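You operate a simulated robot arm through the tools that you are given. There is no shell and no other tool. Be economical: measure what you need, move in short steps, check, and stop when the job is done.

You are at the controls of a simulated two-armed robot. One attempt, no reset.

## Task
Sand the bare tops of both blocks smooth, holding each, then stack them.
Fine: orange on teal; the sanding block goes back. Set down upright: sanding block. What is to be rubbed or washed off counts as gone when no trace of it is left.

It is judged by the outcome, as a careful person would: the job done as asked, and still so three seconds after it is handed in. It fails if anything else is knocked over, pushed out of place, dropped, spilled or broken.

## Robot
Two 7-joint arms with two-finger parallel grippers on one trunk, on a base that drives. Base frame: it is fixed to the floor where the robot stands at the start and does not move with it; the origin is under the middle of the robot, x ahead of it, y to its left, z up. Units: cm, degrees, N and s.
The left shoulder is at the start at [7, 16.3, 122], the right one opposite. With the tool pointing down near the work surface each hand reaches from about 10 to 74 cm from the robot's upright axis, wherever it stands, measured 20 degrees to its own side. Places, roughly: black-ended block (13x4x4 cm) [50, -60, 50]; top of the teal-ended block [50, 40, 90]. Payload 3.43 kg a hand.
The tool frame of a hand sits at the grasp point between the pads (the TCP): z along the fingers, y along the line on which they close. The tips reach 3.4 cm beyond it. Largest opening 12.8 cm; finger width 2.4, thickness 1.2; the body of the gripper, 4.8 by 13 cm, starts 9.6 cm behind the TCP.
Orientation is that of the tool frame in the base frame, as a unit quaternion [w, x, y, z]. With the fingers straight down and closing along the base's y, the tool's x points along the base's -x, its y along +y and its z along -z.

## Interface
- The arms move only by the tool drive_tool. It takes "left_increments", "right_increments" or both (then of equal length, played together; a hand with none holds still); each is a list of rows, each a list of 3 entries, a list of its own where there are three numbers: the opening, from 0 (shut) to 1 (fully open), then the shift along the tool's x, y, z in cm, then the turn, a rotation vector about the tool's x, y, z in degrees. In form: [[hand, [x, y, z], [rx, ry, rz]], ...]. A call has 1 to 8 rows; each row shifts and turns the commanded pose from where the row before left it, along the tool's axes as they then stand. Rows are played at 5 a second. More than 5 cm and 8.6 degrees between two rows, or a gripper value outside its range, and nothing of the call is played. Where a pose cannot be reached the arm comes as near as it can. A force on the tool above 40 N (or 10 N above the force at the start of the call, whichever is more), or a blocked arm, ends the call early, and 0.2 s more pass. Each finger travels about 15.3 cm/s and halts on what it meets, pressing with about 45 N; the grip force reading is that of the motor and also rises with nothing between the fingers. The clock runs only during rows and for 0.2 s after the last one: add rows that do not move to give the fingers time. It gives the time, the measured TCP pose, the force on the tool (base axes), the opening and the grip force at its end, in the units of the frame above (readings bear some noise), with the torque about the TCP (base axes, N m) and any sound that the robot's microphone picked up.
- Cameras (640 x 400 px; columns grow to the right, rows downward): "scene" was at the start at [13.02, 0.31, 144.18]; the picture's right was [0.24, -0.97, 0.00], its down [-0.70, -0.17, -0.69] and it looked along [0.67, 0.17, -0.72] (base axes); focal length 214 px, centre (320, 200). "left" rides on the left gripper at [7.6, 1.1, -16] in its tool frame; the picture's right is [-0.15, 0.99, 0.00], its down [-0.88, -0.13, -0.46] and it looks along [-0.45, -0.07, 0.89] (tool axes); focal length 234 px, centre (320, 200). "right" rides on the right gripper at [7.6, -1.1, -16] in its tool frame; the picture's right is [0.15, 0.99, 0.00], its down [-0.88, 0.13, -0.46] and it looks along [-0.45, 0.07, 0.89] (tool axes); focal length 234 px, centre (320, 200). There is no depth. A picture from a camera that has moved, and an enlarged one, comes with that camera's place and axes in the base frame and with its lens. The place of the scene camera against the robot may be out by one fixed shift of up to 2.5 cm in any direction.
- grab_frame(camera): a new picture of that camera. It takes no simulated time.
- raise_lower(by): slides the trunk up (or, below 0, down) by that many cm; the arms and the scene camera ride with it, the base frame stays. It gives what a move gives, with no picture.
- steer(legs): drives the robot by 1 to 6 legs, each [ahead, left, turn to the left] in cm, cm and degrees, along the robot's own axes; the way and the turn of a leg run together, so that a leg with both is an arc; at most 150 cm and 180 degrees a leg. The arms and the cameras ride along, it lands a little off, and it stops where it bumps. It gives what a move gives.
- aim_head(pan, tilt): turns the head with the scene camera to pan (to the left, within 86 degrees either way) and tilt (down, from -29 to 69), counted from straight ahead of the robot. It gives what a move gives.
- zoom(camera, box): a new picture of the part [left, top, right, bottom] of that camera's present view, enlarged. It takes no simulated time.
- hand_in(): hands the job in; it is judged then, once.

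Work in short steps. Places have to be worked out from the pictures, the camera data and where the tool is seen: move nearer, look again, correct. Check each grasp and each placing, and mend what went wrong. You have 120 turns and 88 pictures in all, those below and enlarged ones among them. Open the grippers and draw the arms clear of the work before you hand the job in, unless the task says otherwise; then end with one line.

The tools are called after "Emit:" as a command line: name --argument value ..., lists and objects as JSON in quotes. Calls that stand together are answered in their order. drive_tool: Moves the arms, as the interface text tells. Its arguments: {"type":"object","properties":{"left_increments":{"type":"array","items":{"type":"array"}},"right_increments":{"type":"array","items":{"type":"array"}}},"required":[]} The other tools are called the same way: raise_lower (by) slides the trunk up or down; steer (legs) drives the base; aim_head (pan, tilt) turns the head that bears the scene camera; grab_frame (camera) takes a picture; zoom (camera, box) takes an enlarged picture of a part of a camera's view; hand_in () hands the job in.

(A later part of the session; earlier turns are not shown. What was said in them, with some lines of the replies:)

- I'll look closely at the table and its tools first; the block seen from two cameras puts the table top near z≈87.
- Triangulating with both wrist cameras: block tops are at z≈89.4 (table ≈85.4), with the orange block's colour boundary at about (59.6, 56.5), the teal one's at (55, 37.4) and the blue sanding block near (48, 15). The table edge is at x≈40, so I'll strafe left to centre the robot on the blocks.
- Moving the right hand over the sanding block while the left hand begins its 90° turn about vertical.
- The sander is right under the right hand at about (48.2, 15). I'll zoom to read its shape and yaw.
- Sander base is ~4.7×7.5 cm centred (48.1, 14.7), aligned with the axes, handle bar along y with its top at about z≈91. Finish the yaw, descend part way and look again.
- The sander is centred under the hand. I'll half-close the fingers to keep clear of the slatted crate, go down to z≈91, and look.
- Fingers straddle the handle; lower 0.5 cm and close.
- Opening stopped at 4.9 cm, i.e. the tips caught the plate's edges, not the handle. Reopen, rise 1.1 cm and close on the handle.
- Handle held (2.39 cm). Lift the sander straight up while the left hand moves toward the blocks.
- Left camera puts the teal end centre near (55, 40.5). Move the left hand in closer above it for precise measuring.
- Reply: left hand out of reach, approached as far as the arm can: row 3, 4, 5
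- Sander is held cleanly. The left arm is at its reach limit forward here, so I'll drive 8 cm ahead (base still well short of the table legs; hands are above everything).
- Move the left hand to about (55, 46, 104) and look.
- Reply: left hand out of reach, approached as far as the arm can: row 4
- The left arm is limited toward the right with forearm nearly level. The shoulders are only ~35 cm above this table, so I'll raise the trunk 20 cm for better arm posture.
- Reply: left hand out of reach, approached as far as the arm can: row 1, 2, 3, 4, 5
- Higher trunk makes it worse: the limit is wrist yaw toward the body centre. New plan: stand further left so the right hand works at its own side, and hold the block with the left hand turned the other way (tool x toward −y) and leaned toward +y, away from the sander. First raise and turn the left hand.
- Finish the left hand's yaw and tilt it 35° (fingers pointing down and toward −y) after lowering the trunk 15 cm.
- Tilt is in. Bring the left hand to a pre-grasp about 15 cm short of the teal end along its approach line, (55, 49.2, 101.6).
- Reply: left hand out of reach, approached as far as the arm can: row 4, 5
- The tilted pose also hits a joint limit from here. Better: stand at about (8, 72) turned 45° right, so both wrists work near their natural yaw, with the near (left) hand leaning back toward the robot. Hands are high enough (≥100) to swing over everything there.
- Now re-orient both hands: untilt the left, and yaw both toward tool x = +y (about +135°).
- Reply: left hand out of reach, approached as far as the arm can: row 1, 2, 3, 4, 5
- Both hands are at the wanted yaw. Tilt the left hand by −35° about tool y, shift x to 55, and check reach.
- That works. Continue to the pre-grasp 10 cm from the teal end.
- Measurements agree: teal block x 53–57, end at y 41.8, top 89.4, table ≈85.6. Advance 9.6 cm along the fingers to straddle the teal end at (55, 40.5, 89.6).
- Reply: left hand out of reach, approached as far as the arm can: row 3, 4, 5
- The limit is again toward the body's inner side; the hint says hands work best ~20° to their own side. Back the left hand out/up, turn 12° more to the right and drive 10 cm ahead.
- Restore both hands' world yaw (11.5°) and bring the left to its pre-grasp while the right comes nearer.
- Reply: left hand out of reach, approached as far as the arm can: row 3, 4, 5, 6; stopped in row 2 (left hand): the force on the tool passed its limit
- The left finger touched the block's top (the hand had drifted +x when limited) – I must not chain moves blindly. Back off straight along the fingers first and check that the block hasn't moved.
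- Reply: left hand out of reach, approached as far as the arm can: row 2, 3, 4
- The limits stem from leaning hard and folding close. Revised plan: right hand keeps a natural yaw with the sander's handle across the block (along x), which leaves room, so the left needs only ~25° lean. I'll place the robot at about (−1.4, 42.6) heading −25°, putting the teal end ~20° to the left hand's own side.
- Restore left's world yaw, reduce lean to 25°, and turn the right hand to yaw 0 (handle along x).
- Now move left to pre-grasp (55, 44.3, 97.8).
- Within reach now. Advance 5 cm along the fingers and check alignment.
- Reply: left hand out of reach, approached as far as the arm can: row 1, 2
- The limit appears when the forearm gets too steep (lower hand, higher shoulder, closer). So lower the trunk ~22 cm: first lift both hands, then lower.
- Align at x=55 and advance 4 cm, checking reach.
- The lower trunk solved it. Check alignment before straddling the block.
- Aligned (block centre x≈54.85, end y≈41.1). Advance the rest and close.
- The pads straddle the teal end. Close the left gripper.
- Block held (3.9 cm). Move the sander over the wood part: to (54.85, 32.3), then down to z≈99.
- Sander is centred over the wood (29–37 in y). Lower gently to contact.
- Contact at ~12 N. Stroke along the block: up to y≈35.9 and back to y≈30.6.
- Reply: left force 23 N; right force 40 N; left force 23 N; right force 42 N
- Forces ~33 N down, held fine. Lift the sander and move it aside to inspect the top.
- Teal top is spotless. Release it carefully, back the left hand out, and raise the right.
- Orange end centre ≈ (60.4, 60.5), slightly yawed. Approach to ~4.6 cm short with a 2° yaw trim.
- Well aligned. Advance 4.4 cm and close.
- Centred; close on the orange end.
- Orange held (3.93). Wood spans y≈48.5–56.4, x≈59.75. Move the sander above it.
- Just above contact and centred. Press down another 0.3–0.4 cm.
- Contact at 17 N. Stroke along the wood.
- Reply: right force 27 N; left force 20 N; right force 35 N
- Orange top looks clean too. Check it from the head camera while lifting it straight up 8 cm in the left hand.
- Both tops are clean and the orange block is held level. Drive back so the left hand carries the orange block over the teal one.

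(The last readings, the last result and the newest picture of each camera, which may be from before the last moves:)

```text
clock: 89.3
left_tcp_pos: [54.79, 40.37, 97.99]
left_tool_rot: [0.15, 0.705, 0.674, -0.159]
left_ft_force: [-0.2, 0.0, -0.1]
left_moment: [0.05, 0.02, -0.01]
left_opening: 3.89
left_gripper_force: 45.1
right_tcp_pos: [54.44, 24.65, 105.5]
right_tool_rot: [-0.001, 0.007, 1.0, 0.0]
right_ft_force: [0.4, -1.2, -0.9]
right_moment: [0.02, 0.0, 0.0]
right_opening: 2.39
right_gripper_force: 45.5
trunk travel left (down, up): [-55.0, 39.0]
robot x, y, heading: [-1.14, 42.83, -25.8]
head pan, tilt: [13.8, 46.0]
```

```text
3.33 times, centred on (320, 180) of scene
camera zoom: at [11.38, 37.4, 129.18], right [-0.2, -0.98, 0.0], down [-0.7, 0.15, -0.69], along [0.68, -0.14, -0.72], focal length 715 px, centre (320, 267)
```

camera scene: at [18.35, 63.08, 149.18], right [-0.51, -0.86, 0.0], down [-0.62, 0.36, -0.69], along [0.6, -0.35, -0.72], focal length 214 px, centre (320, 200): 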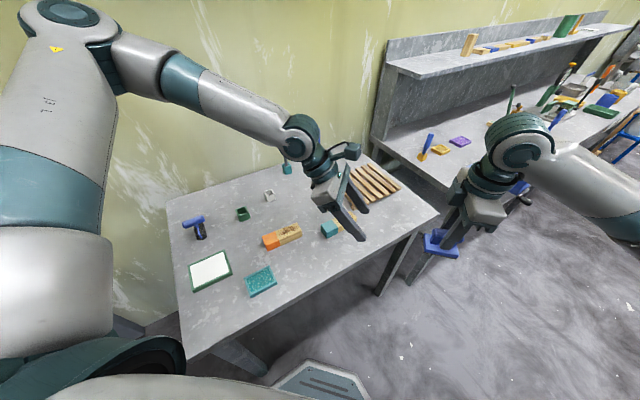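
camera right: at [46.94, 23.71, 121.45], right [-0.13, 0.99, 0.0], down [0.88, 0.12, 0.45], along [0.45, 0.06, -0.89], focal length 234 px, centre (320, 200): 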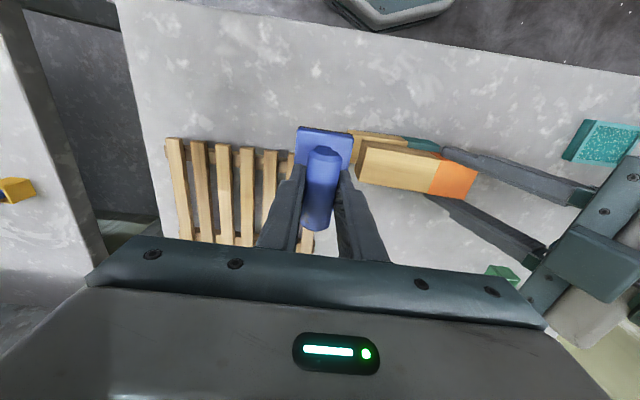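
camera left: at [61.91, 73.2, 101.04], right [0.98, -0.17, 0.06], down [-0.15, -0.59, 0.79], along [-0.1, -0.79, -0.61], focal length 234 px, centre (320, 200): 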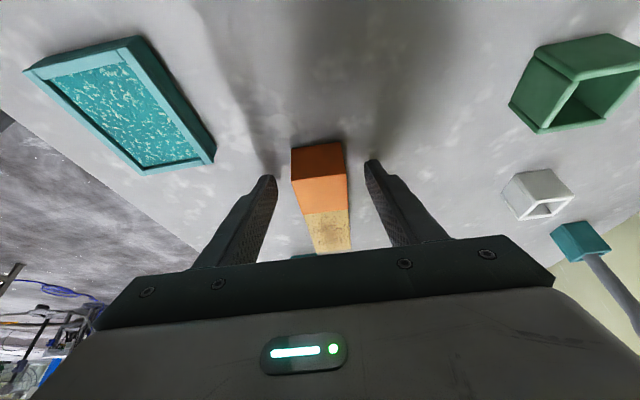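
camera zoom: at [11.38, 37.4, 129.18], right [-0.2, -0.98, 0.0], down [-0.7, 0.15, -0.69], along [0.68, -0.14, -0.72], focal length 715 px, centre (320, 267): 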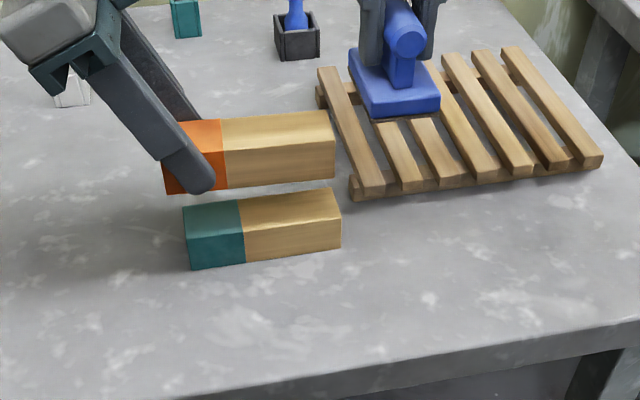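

Zoom in further to measure the relative offset and yaw of the two blocks; move the sander aside first so the right camera sees both.

Emit:
drive_tool --right_increments '[[0, [1.5, -2.5, -0.5], [0, 0, 0]], [0, [1.5, -2.5, -0.5], [0, 0, 0]], [0, [0, 0, 0], [0, 0, 0]]]'

Emit:
zoom --camera "right" --box '[350, 80, 500, 200]'

Emit:
zoom --camera "scene" --box '[275, 140, 335, 190]'

```text
clock: 90.1
left_tcp_pos: [54.78, 40.38, 97.9]
left_tool_rot: [0.152, 0.704, 0.675, -0.16]
left_ft_force: [0.8, -0.1, -0.7]
left_moment: [0.03, 0.0, 0.03]
left_opening: 3.91
left_gripper_force: 44.9
right_tcp_pos: [51.44, 19.66, 106.48]
right_tool_rot: [-0.001, 0.007, 1.0, -0.001]
right_ft_force: [-0.5, 0.0, -0.8]
right_moment: [-0.04, 0.0, 0.0]
right_opening: 2.39
right_gripper_force: 44.8
trunk travel left (down, up): [-55.0, 39.0]
robot x, y, heading: [-0.77, 42.77, -25.6]
head pan, tilt: [13.8, 46.0]
```

```text
3.33 times, centred on (425, 140) of right
camera zoom: at [43.89, 18.76, 122.32], right [-0.13, 0.99, 0.0], down [0.88, 0.12, 0.45], along [0.45, 0.06, -0.89], focal length 781 px, centre (-30, 400)
```

zoom: 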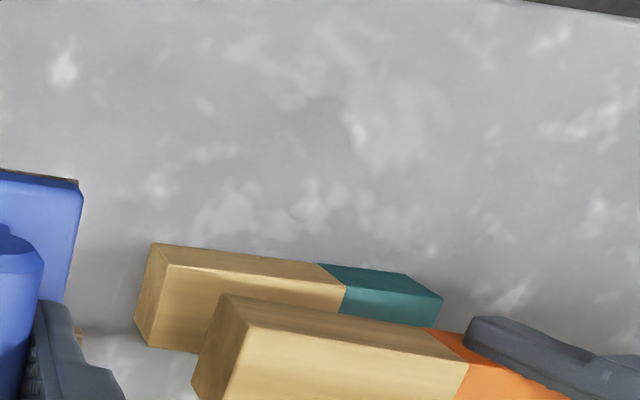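

```text
8.00 times, centred on (305, 165) of scene
camera zoom: at [11.44, 37.56, 129.17], right [-0.2, -0.98, 0.0], down [-0.7, 0.15, -0.69], along [0.68, -0.14, -0.72], focal length 1716 px, centre (440, 480)
```

zoom: 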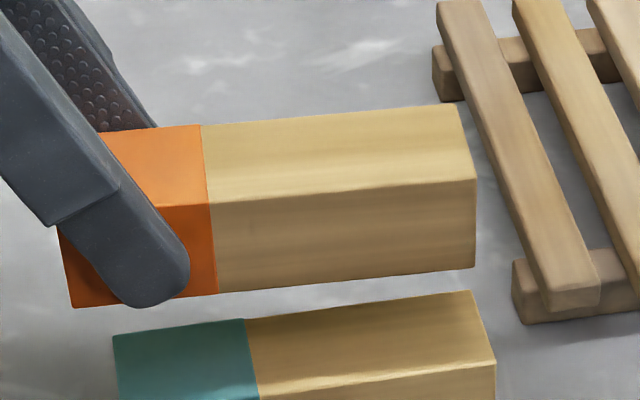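

Measured: orange needs +2.5° yaw, −0.7 cm in y and about −0.15 in x relative to teal. Apply and lower most of the way.

Emit:
drive_tool --left_increments '[[0, [0, 0, 0], [-1.08, 0, -2.26]], [0, [-0.63, -0.15, 0.3], [0, 0, 0]], [0, [0.6, 0, 1.27], [0, 0, 0]], [0, [0.6, 0, 1.27], [0, 0, 0]], [0, [0, 0, 0], [0, 0, 0]]]'

Emit:
zoom --camera "scene" --box '[275, 140, 335, 190]'

Emit:
zoom --camera "right" --box '[350, 80, 500, 200]'

```text
clock: 91.3
left_tcp_pos: [54.6, 39.62, 95.12]
left_tool_rot: [0.155, 0.69, 0.69, -0.156]
left_ft_force: [0.7, 0.3, -0.8]
left_moment: [0.08, -0.01, -0.02]
left_opening: 3.87
left_gripper_force: 44.7
right_tcp_pos: [51.28, 19.53, 106.43]
right_tool_rot: [0.001, 0.007, 1.0, 0.0]
right_ft_force: [0.7, 0.9, -1.5]
right_moment: [0.01, 0.05, 0.01]
right_opening: 2.41
right_gripper_force: 44.9
trunk travel left (down, up): [-55.0, 39.0]
robot x, y, heading: [-1.43, 42.77, -25.4]
head pan, tilt: [13.8, 46.0]
```

```text
8.00 times, centred on (305, 165) of scene
camera zoom: at [11.35, 37.44, 129.18], right [-0.2, -0.98, 0.0], down [-0.7, 0.15, -0.69], along [0.68, -0.14, -0.72], focal length 1716 px, centre (440, 480)
```

zoom: 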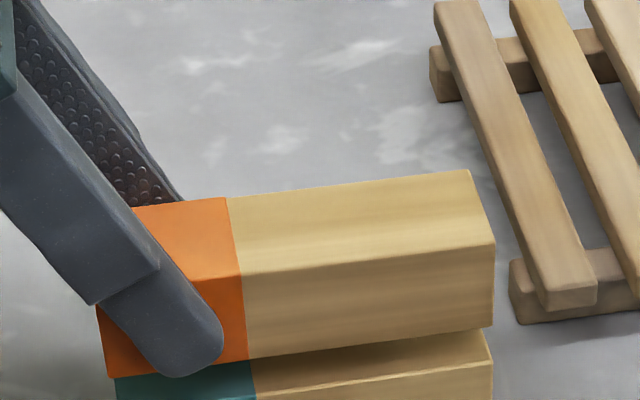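

```text
3.33 times, centred on (425, 140) of right
camera zoom: at [43.82, 18.65, 122.33], right [-0.13, 0.99, 0.0], down [0.88, 0.12, 0.46], along [0.45, 0.06, -0.89], focal length 781 px, centre (-30, 400)
```

zoom: 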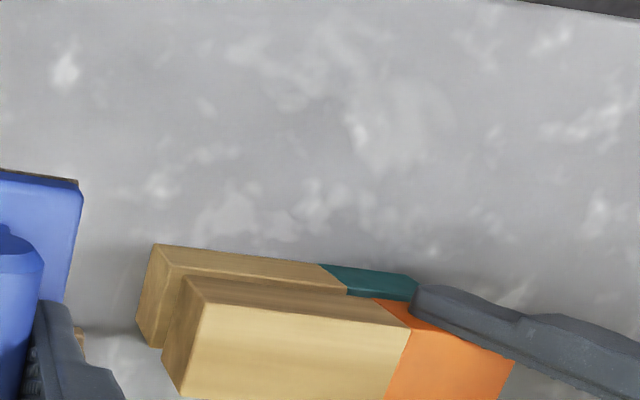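

Yaw still seems a bit off in the view; zoom tighter for precise edge slopes.

Emit:
zoom --camera "scene" --box '[286, 158, 342, 193]'

```text
11.43 times, centred on (314, 176) of scene
camera zoom: at [11.35, 37.44, 129.18], right [-0.2, -0.98, 0.0], down [-0.7, 0.15, -0.69], along [0.68, -0.14, -0.72], focal length 2451 px, centre (389, 480)
```

zoom: 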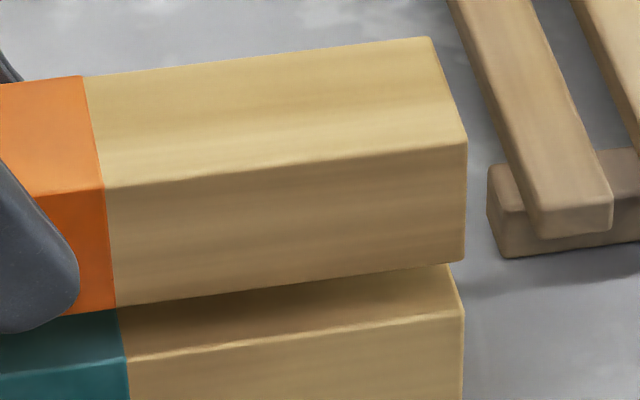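

Now the edges agree to <0.1 cm and <1°. Lower until contact.

Emit:
drive_tool --left_increments '[[0, [0.39, 0, 0.81], [0, 0, 0]], [0, [0.09, 0, 0.18], [0, 0, 0]], [0, [0.09, 0, 0.18], [0, 0, 0]], [0, [0, 0, 0], [0, 0, 0]]]'

Emit:
zoom --camera "scene" --box '[275, 155, 345, 200]'

```text
clock: 92.3
left_tcp_pos: [54.65, 39.69, 93.73]
left_tool_rot: [0.155, 0.69, 0.69, -0.156]
left_ft_force: [-0.1, 0.0, -1.0]
left_moment: [0.03, 0.01, 0.01]
left_opening: 3.89
left_gripper_force: 44.9
right_tcp_pos: [51.39, 19.59, 106.38]
right_tool_rot: [-0.001, 0.007, 1.0, 0.0]
right_ft_force: [-0.9, 0.5, -2.3]
right_moment: [-0.01, 0.01, 0.0]
right_opening: 2.39
right_gripper_force: 45.1
trunk travel left (down, up): [-55.0, 39.0]
robot x, y, heading: [-1.02, 42.83, -25.8]
head pan, tilt: [13.8, 46.0]
```

```text
8.89 times, centred on (310, 178) of scene
camera zoom: at [11.37, 37.44, 129.18], right [-0.2, -0.98, 0.0], down [-0.7, 0.15, -0.69], along [0.68, -0.14, -0.72], focal length 1906 px, centre (409, 400)
```

zoom: 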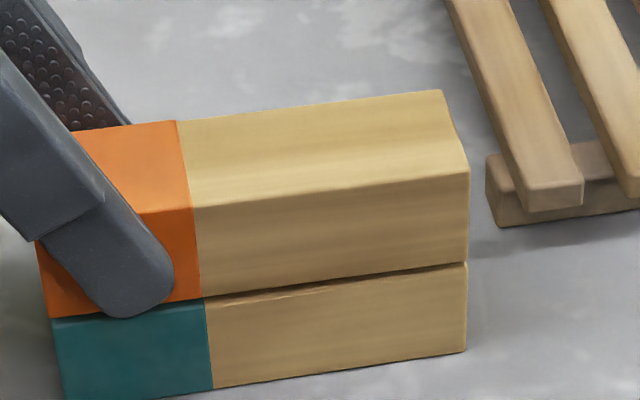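

Nearly touching; lower in 0.1 cm steps.

Emit:
drive_tool --left_increments '[[0, [0.043, 0, 0.09], [0, 0, 0]], [0, [0.043, 0, 0.09], [0, 0, 0]], [0, [0, 0, 0], [0, 0, 0]]]'

```text
clock: 93.1
left_tcp_pos: [54.66, 39.6, 93.53]
left_tool_rot: [0.155, 0.69, 0.69, -0.155]
left_ft_force: [0.1, 1.1, -0.8]
left_moment: [0.01, 0.02, -0.04]
left_opening: 3.89
left_gripper_force: 45.0
right_tcp_pos: [51.49, 19.57, 106.43]
right_tool_rot: [0.0, 0.007, 1.0, 0.0]
right_ft_force: [0.5, 0.3, -1.0]
right_moment: [0.0, -0.01, -0.01]
right_opening: 2.41
right_gripper_force: 45.6
trunk travel left (down, up): [-55.0, 39.0]
robot x, y, heading: [-1.41, 43.26, -25.6]
head pan, tilt: [13.8, 46.0]
```

Emit:
drive_tool --left_increments '[[0, [0.043, 0, 0.09], [0, 0, 0]], [0, [0.043, 0, 0.09], [0, 0, 0]], [0, [0, 0, 0], [0, 0, 0]]]'

Emit:
zoom --camera "scene" --box '[275, 155, 345, 200]'

```text
clock: 93.9
left_tcp_pos: [54.65, 39.56, 93.46]
left_tool_rot: [0.155, 0.69, 0.69, -0.156]
left_ft_force: [1.1, 0.9, 2.5]
left_moment: [-0.34, -0.06, 0.1]
left_opening: 3.88
left_gripper_force: 45.1
right_tcp_pos: [51.4, 19.61, 106.38]
right_tool_rot: [0.0, 0.007, 1.0, 0.0]
right_ft_force: [-0.6, -0.3, -1.1]
right_moment: [-0.03, 0.02, 0.02]
right_opening: 2.42
right_gripper_force: 45.4
trunk travel left (down, up): [-55.0, 39.0]
robot x, y, heading: [-1.2, 43.12, -25.7]
head pan, tilt: [13.8, 46.0]
```

```text
8.89 times, centred on (310, 178) of scene
camera zoom: at [11.36, 37.46, 129.19], right [-0.2, -0.98, 0.0], down [-0.7, 0.15, -0.69], along [0.68, -0.14, -0.72], focal length 1906 px, centre (409, 400)
```

zoom: 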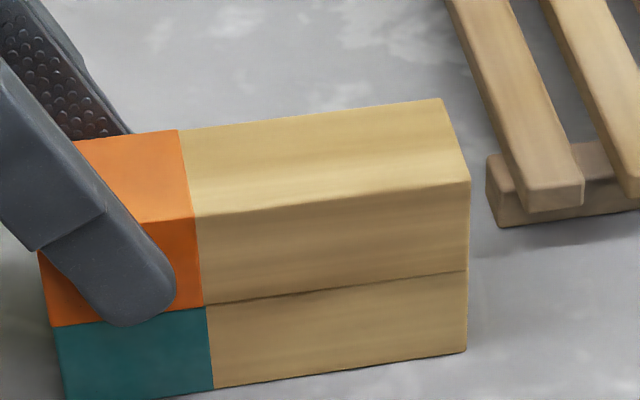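

Contact made and the stack is flush. Release gently and back out along the fingers.

Emit:
drive_tool --left_increments '[[0.35, [0, 0, 0], [0, 0, 0]], [0.6, [0, 0, 0], [0, 0, 0]], [0.6, [0, 0, 0], [0, 0, 0]], [0.6, [0, 0, -2], [0, 0, 0]], [0.6, [0, 0, -4], [0, 0, 0]], [0.6, [0, 0, -4], [0, 0, 0]], [0.6, [0, 0, -4], [0, 0, 0]], [0.6, [0, 0, 0], [0, 0, 0]]]'

Emit:
zoom --camera "scene" --box '[240, 120, 400, 240]'

```text
clock: 95.7
left_tcp_pos: [54.56, 45.82, 106.01]
left_tool_rot: [0.155, 0.69, 0.689, -0.157]
left_ft_force: [0.9, -0.5, 0.8]
left_moment: [0.01, 0.01, -0.02]
left_opening: 7.69
left_gripper_force: 0.0
right_tcp_pos: [51.43, 19.58, 106.28]
right_tool_rot: [-0.001, 0.007, 1.0, 0.0]
right_ft_force: [0.1, -0.5, 0.3]
right_moment: [0.02, 0.03, -0.03]
right_opening: 2.43
right_gripper_force: 45.4
trunk travel left (down, up): [-55.0, 39.0]
robot x, y, heading: [-1.02, 43.09, -25.6]
head pan, tilt: [13.8, 46.0]
```

```text
3.33 times, centred on (320, 180) of scene
camera zoom: at [11.46, 37.39, 129.16], right [-0.2, -0.98, 0.0], down [-0.7, 0.15, -0.69], along [0.68, -0.14, -0.72], focal length 715 px, centre (320, 267)
```

zoom: 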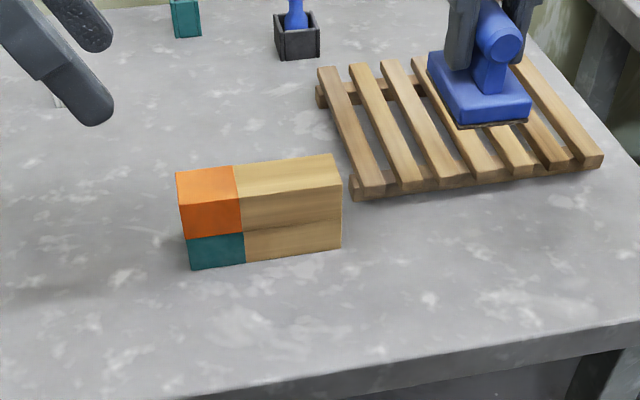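

Stack stands. Now return the sander: raise the hands, stand at about (0, 34) with heading 0 as when I picked it up.

Emit:
drive_tool --right_increments '[[0, [0, 0, -3], [0, 0, 0]], [0, [0, 0, -3], [0, 0, 0]], [0, [0, -1, -3], [0, 0, 0]]]' --left_increments '[[0.6, [-1, 0, -3], [0, 0, 0]], [0.6, [-1, 0, -3], [0, 0, 0]], [0.6, [-1, 0, -3], [0, 0, 0]]]'

Emit:
steer --legs '[[4.8, -7.7, 0], [0, 0, 25.6]]'

```text
clock: 96.5
left_tcp_pos: [54.22, 46.91, 115.48]
left_tool_rot: [0.155, 0.69, 0.69, -0.155]
left_ft_force: [0.0, 0.4, 0.2]
left_moment: [0.0, -0.02, 0.0]
left_opening: 7.66
left_gripper_force: 0.2
right_tcp_pos: [51.34, 18.36, 115.55]
right_tool_rot: [0.0, 0.007, 1.0, 0.0]
right_ft_force: [0.0, 0.4, -1.9]
right_moment: [0.02, -0.02, 0.0]
right_opening: 2.41
right_gripper_force: 44.2
trunk travel left (down, up): [-55.0, 39.0]
robot x, y, heading: [-1.06, 42.62, -25.5]
head pan, tilt: [13.8, 46.0]
```

```text
clock: 98.9
left_tcp_pos: [48.32, 61.35, 115.29]
left_tool_rot: [0.185, 0.522, 0.824, -0.118]
left_ft_force: [0.6, -0.1, 0.2]
left_moment: [0.01, 0.01, -0.02]
left_opening: 7.67
left_gripper_force: 0.1
right_tcp_pos: [57.87, 34.32, 115.47]
right_tool_rot: [-0.001, -0.212, 0.977, 0.0]
right_ft_force: [-0.8, 1.1, -0.9]
right_moment: [-0.03, 0.01, 0.0]
right_opening: 2.41
right_gripper_force: 45.4
trunk travel left (down, up): [-55.0, 39.0]
robot x, y, heading: [0.12, 33.8, -0.2]
head pan, tilt: [13.8, 46.0]
```

Move the sander above its home (47.8, 14.7).

Emit:
drive_tool --right_increments '[[0, [3.46, -2.72, 0], [0, 0, 0]], [0, [3.46, -2.72, 0], [0, 0, 0]], [0, [3.46, -2.72, 0], [0, 0, 0]], [0, [3.46, -2.72, 0], [0, 0, 0]], [0, [3.46, -2.72, 0], [0, 0, 0]], [0, [0, 0, 0], [0, 0, 0]]]'

Emit:
drive_tool --right_increments '[[0, [0, 0, 0], [0, 0, -8.19]], [0, [0, 0, 0], [0, 0, -8.19]], [0, [0, 0, 0], [0, 0, -8.19]], [0, [0, 0, 0], [0, 0, -8.19]], [0, [0, 0, 0], [0, 0, -8.19]], [0, [0, 0, 0], [0, 0, -8.19]], [0, [0, 0, 0], [0, 0, -8.19]], [0, [0, 0, 0], [0, 0, -8.19]]]'

```text
clock: 100.3
left_tcp_pos: [48.45, 61.44, 115.3]
left_tool_rot: [0.186, 0.522, 0.824, -0.118]
left_ft_force: [-0.2, 0.7, 0.7]
left_moment: [-0.02, 0.02, 0.01]
left_opening: 7.69
left_gripper_force: 0.0
right_tcp_pos: [47.79, 15.03, 115.11]
right_tool_rot: [-0.001, -0.212, 0.977, -0.001]
right_ft_force: [0.0, 1.8, -0.7]
right_moment: [-0.04, 0.04, 0.06]
right_opening: 2.37
right_gripper_force: 44.9
trunk travel left (down, up): [-55.0, 39.0]
robot x, y, heading: [-0.41, 33.84, 0.0]
head pan, tilt: [13.8, 46.0]
```

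```text
clock: 102.1
left_tcp_pos: [48.45, 61.39, 115.38]
left_tool_rot: [0.186, 0.522, 0.824, -0.119]
left_ft_force: [-0.4, -0.4, -0.1]
left_moment: [-0.01, 0.01, -0.04]
left_opening: 7.68
left_gripper_force: 0.0
right_tcp_pos: [47.74, 14.74, 115.47]
right_tool_rot: [0.0, 0.707, -0.707, 0.001]
right_ft_force: [0.4, -0.7, -0.9]
right_moment: [0.0, -0.01, -0.01]
right_opening: 2.41
right_gripper_force: 44.5
trunk travel left (down, up): [-55.0, 39.0]
robot x, y, heading: [-0.12, 33.93, -0.2]
head pan, tilt: [13.8, 46.0]
```

Right over home with the original yaw. Descend to ~1 cm above the table.

Emit:
drive_tool --right_increments '[[0, [0, 0, 4.5], [0, 0, 0]], [0, [0, 0, 4.5], [0, 0, 0]], [0, [0, 0, 4.5], [0, 0, 0]], [0, [0, 0, 4.5], [0, 0, 0]], [0, [0, 0, 3], [0, 0, 0]], [0, [0, 0, 1.2], [0, 0, 0]], [0, [0, 0, 0], [0, 0, 0]]]'

Emit:
zoom --camera "scene" --box '[300, 140, 500, 300]'

```text
clock: 103.7
left_tcp_pos: [48.39, 61.4, 115.36]
left_tool_rot: [0.186, 0.522, 0.824, -0.118]
left_ft_force: [-1.0, -0.3, -0.1]
left_moment: [-0.04, 0.0, -0.01]
left_opening: 7.68
left_gripper_force: 0.0
right_tcp_pos: [47.54, 14.96, 93.28]
right_tool_rot: [0.0, 0.707, -0.707, -0.001]
right_ft_force: [-0.5, -0.7, -0.4]
right_moment: [0.01, 0.0, 0.01]
right_opening: 2.39
right_gripper_force: 45.0
trunk travel left (down, up): [-55.0, 39.0]
robot x, y, heading: [-0.26, 33.62, -0.3]
head pan, tilt: [13.8, 46.0]
```

```text
2.50 times, centred on (400, 220) of scene
camera zoom: at [12.8, 34.16, 129.18], right [0.23, -0.97, 0.0], down [-0.7, -0.17, -0.69], along [0.68, 0.16, -0.72], focal length 536 px, centre (120, 150)
```

zoom: 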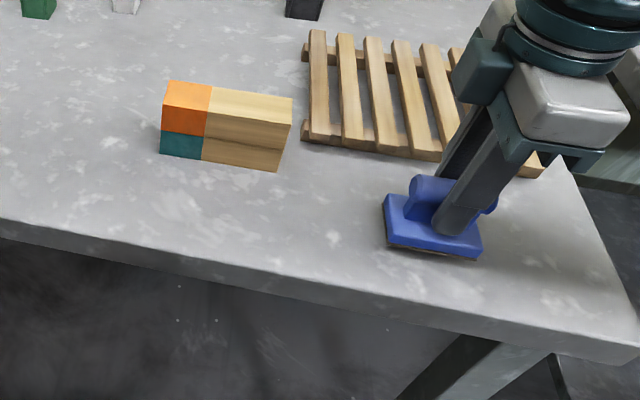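

Trim position by 0.25 cm and lower until contact.

Emit:
drive_tool --right_increments '[[0, [0.2, -0.2, 0.8], [0, 0, 0]], [0, [0, 0, 0.3], [0, 0, 0]], [0, [0, 0, 0.15], [0, 0, 0]], [0, [0, 0, 0.1], [0, 0, 0]], [0, [0, 0, 0], [0, 0, 0]]]'

```text
clock: 104.9
left_tcp_pos: [48.24, 61.29, 115.55]
left_tool_rot: [0.187, 0.522, 0.824, -0.117]
left_ft_force: [-0.1, 0.5, -0.7]
left_moment: [-0.01, -0.01, 0.01]
left_opening: 7.67
left_gripper_force: 0.1
right_tcp_pos: [47.91, 14.6, 91.93]
right_tool_rot: [0.0, 0.707, -0.707, 0.002]
right_ft_force: [1.0, -2.5, 14.1]
right_moment: [0.07, 0.06, 0.07]
right_opening: 2.4
right_gripper_force: 44.8
trunk travel left (down, up): [-55.0, 39.0]
robot x, y, heading: [-0.3, 33.95, -0.3]
head pan, tilt: [13.8, 46.0]
```

Seated on the table. Ease 0.1 cm, open partly, and rise.

Emit:
drive_tool --right_increments '[[0, [0, 0, -0.1], [0, 0, 0]], [0.3, [0, 0, 0], [0, 0, 0]], [0.45, [0, 0, 0], [0, 0, 0]], [0.45, [0, 0, 0], [0, 0, 0]], [0.45, [0, 0, -3], [0, 0, 0]], [0.45, [0, 0, -4], [0, 0, 0]], [0.45, [0, 0, -4], [0, 0, 0]], [0.45, [0, 0, -4], [0, 0, 0]]]'

Emit:
grab_frame --camera "right"

Emit:
grab_frame --camera "scene"

```text
clock: 106.7
left_tcp_pos: [48.35, 61.47, 115.39]
left_tool_rot: [0.187, 0.522, 0.824, -0.118]
left_ft_force: [-1.3, 0.7, -0.8]
left_moment: [0.02, -0.02, -0.01]
left_opening: 7.67
left_gripper_force: 0.1
right_tcp_pos: [47.98, 14.48, 107.16]
right_tool_rot: [0.0, 0.707, -0.707, 0.0]
right_ft_force: [0.0, 0.4, 0.6]
right_moment: [0.0, 0.0, 0.02]
right_opening: 5.77
right_gripper_force: 0.0
trunk travel left (down, up): [-55.0, 39.0]
robot x, y, heading: [-0.22, 34.0, 0.0]
head pan, tilt: [13.8, 46.0]
```

```text
31 pictures are left
camera right: at [49.18, 7.07, 123.05], right [-0.99, -0.15, 0.0], down [-0.13, 0.88, 0.45], along [-0.07, 0.45, -0.89], focal length 234 px, centre (320, 200)
```

right: 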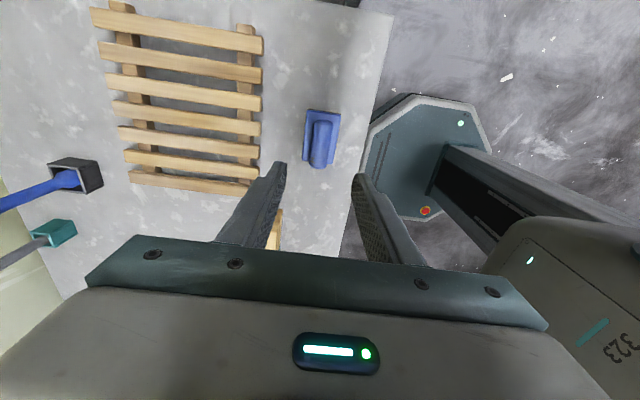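

```text
30 pictures are left
camera scene: at [12.72, 34.22, 129.18], right [0.23, -0.97, 0.0], down [-0.7, -0.17, -0.7], along [0.68, 0.16, -0.72], focal length 214 px, centre (320, 200)
```

scene: 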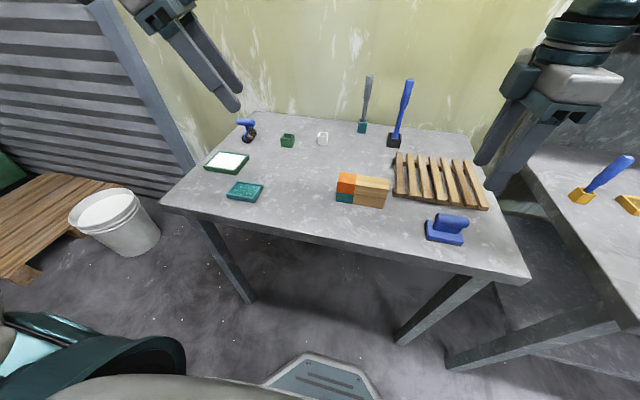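

Sander stands upright at home and the stack is intact. Open both grippers, raise, back off, and take a final close look.

Emit:
drive_tool --right_increments '[[1, [0, 0, -3], [0, 0, 0]], [1, [0, 0, -3], [0, 0, 0]], [1, [0, 0, -3], [0, 0, 0]], [1, [0, 0, 0], [0, 0, 0]]]' --left_increments '[[1, [0, 0, -1], [0, 0, 0]], [1, [0, 0, -1], [0, 0, 0]], [1, [0, 0, 0], [0, 0, 0]], [1, [0, 0, 0], [0, 0, 0]]]'

Emit:
steer --legs '[[-20, 0, 0]]'

Emit:
zoom --camera "scene" --box '[300, 100, 480, 220]'

```text
clock: 107.7
left_tcp_pos: [48.01, 62.06, 117.29]
left_tool_rot: [0.185, 0.522, 0.824, -0.118]
left_ft_force: [0.3, -0.9, 0.4]
left_moment: [0.03, 0.01, -0.01]
left_opening: 12.79
left_gripper_force: 0.0
right_tcp_pos: [48.08, 14.5, 116.21]
right_tool_rot: [0.001, 0.707, -0.707, -0.001]
right_ft_force: [0.5, -0.1, 0.5]
right_moment: [0.03, 0.02, -0.02]
right_opening: 12.8
right_gripper_force: 0.1
trunk travel left (down, up): [-55.0, 39.0]
robot x, y, heading: [-0.45, 33.65, -0.2]
head pan, tilt: [13.8, 46.0]
```

```text
clock: 109.3
left_tcp_pos: [28.13, 62.19, 117.28]
left_tool_rot: [0.186, 0.522, 0.824, -0.117]
left_ft_force: [-0.6, -0.8, -0.9]
left_moment: [-0.04, -0.03, 0.02]
left_opening: 12.77
left_gripper_force: 0.0
right_tcp_pos: [28.32, 14.69, 116.33]
right_tool_rot: [0.0, -0.707, 0.707, 0.001]
right_ft_force: [-0.8, -0.3, 0.3]
right_moment: [-0.04, -0.04, 0.0]
right_opening: 12.81
right_gripper_force: 0.0
trunk travel left (down, up): [-55.0, 39.0]
robot x, y, heading: [-19.95, 33.88, -0.3]
head pan, tilt: [13.8, 46.0]
```

```text
3.33 times, centred on (390, 160) of scene
camera zoom: at [-7.03, 34.22, 129.18], right [0.24, -0.97, 0.0], down [-0.7, -0.17, -0.7], along [0.68, 0.16, -0.72], focal length 715 px, centre (87, 333)
```

zoom: 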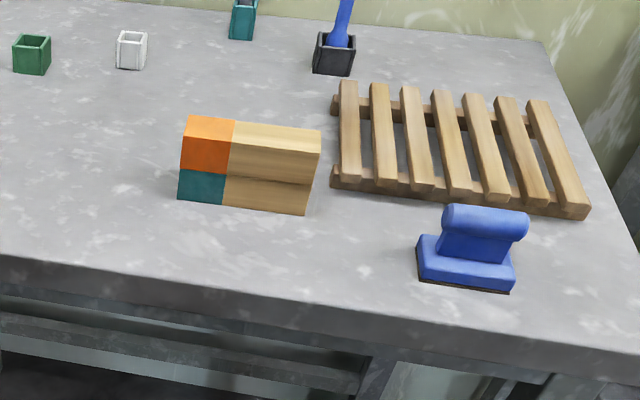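

Everything is in place: tops clean, orange flush on teal, sanding block upright at its home. Handing in.

Emit:
hand_in

```text
The job is handed in.
```

Both block tops are sanded clean, each held while sanding. The orange block is stacked flush on the teal one, and the sanding block is back in its place, standing upright.
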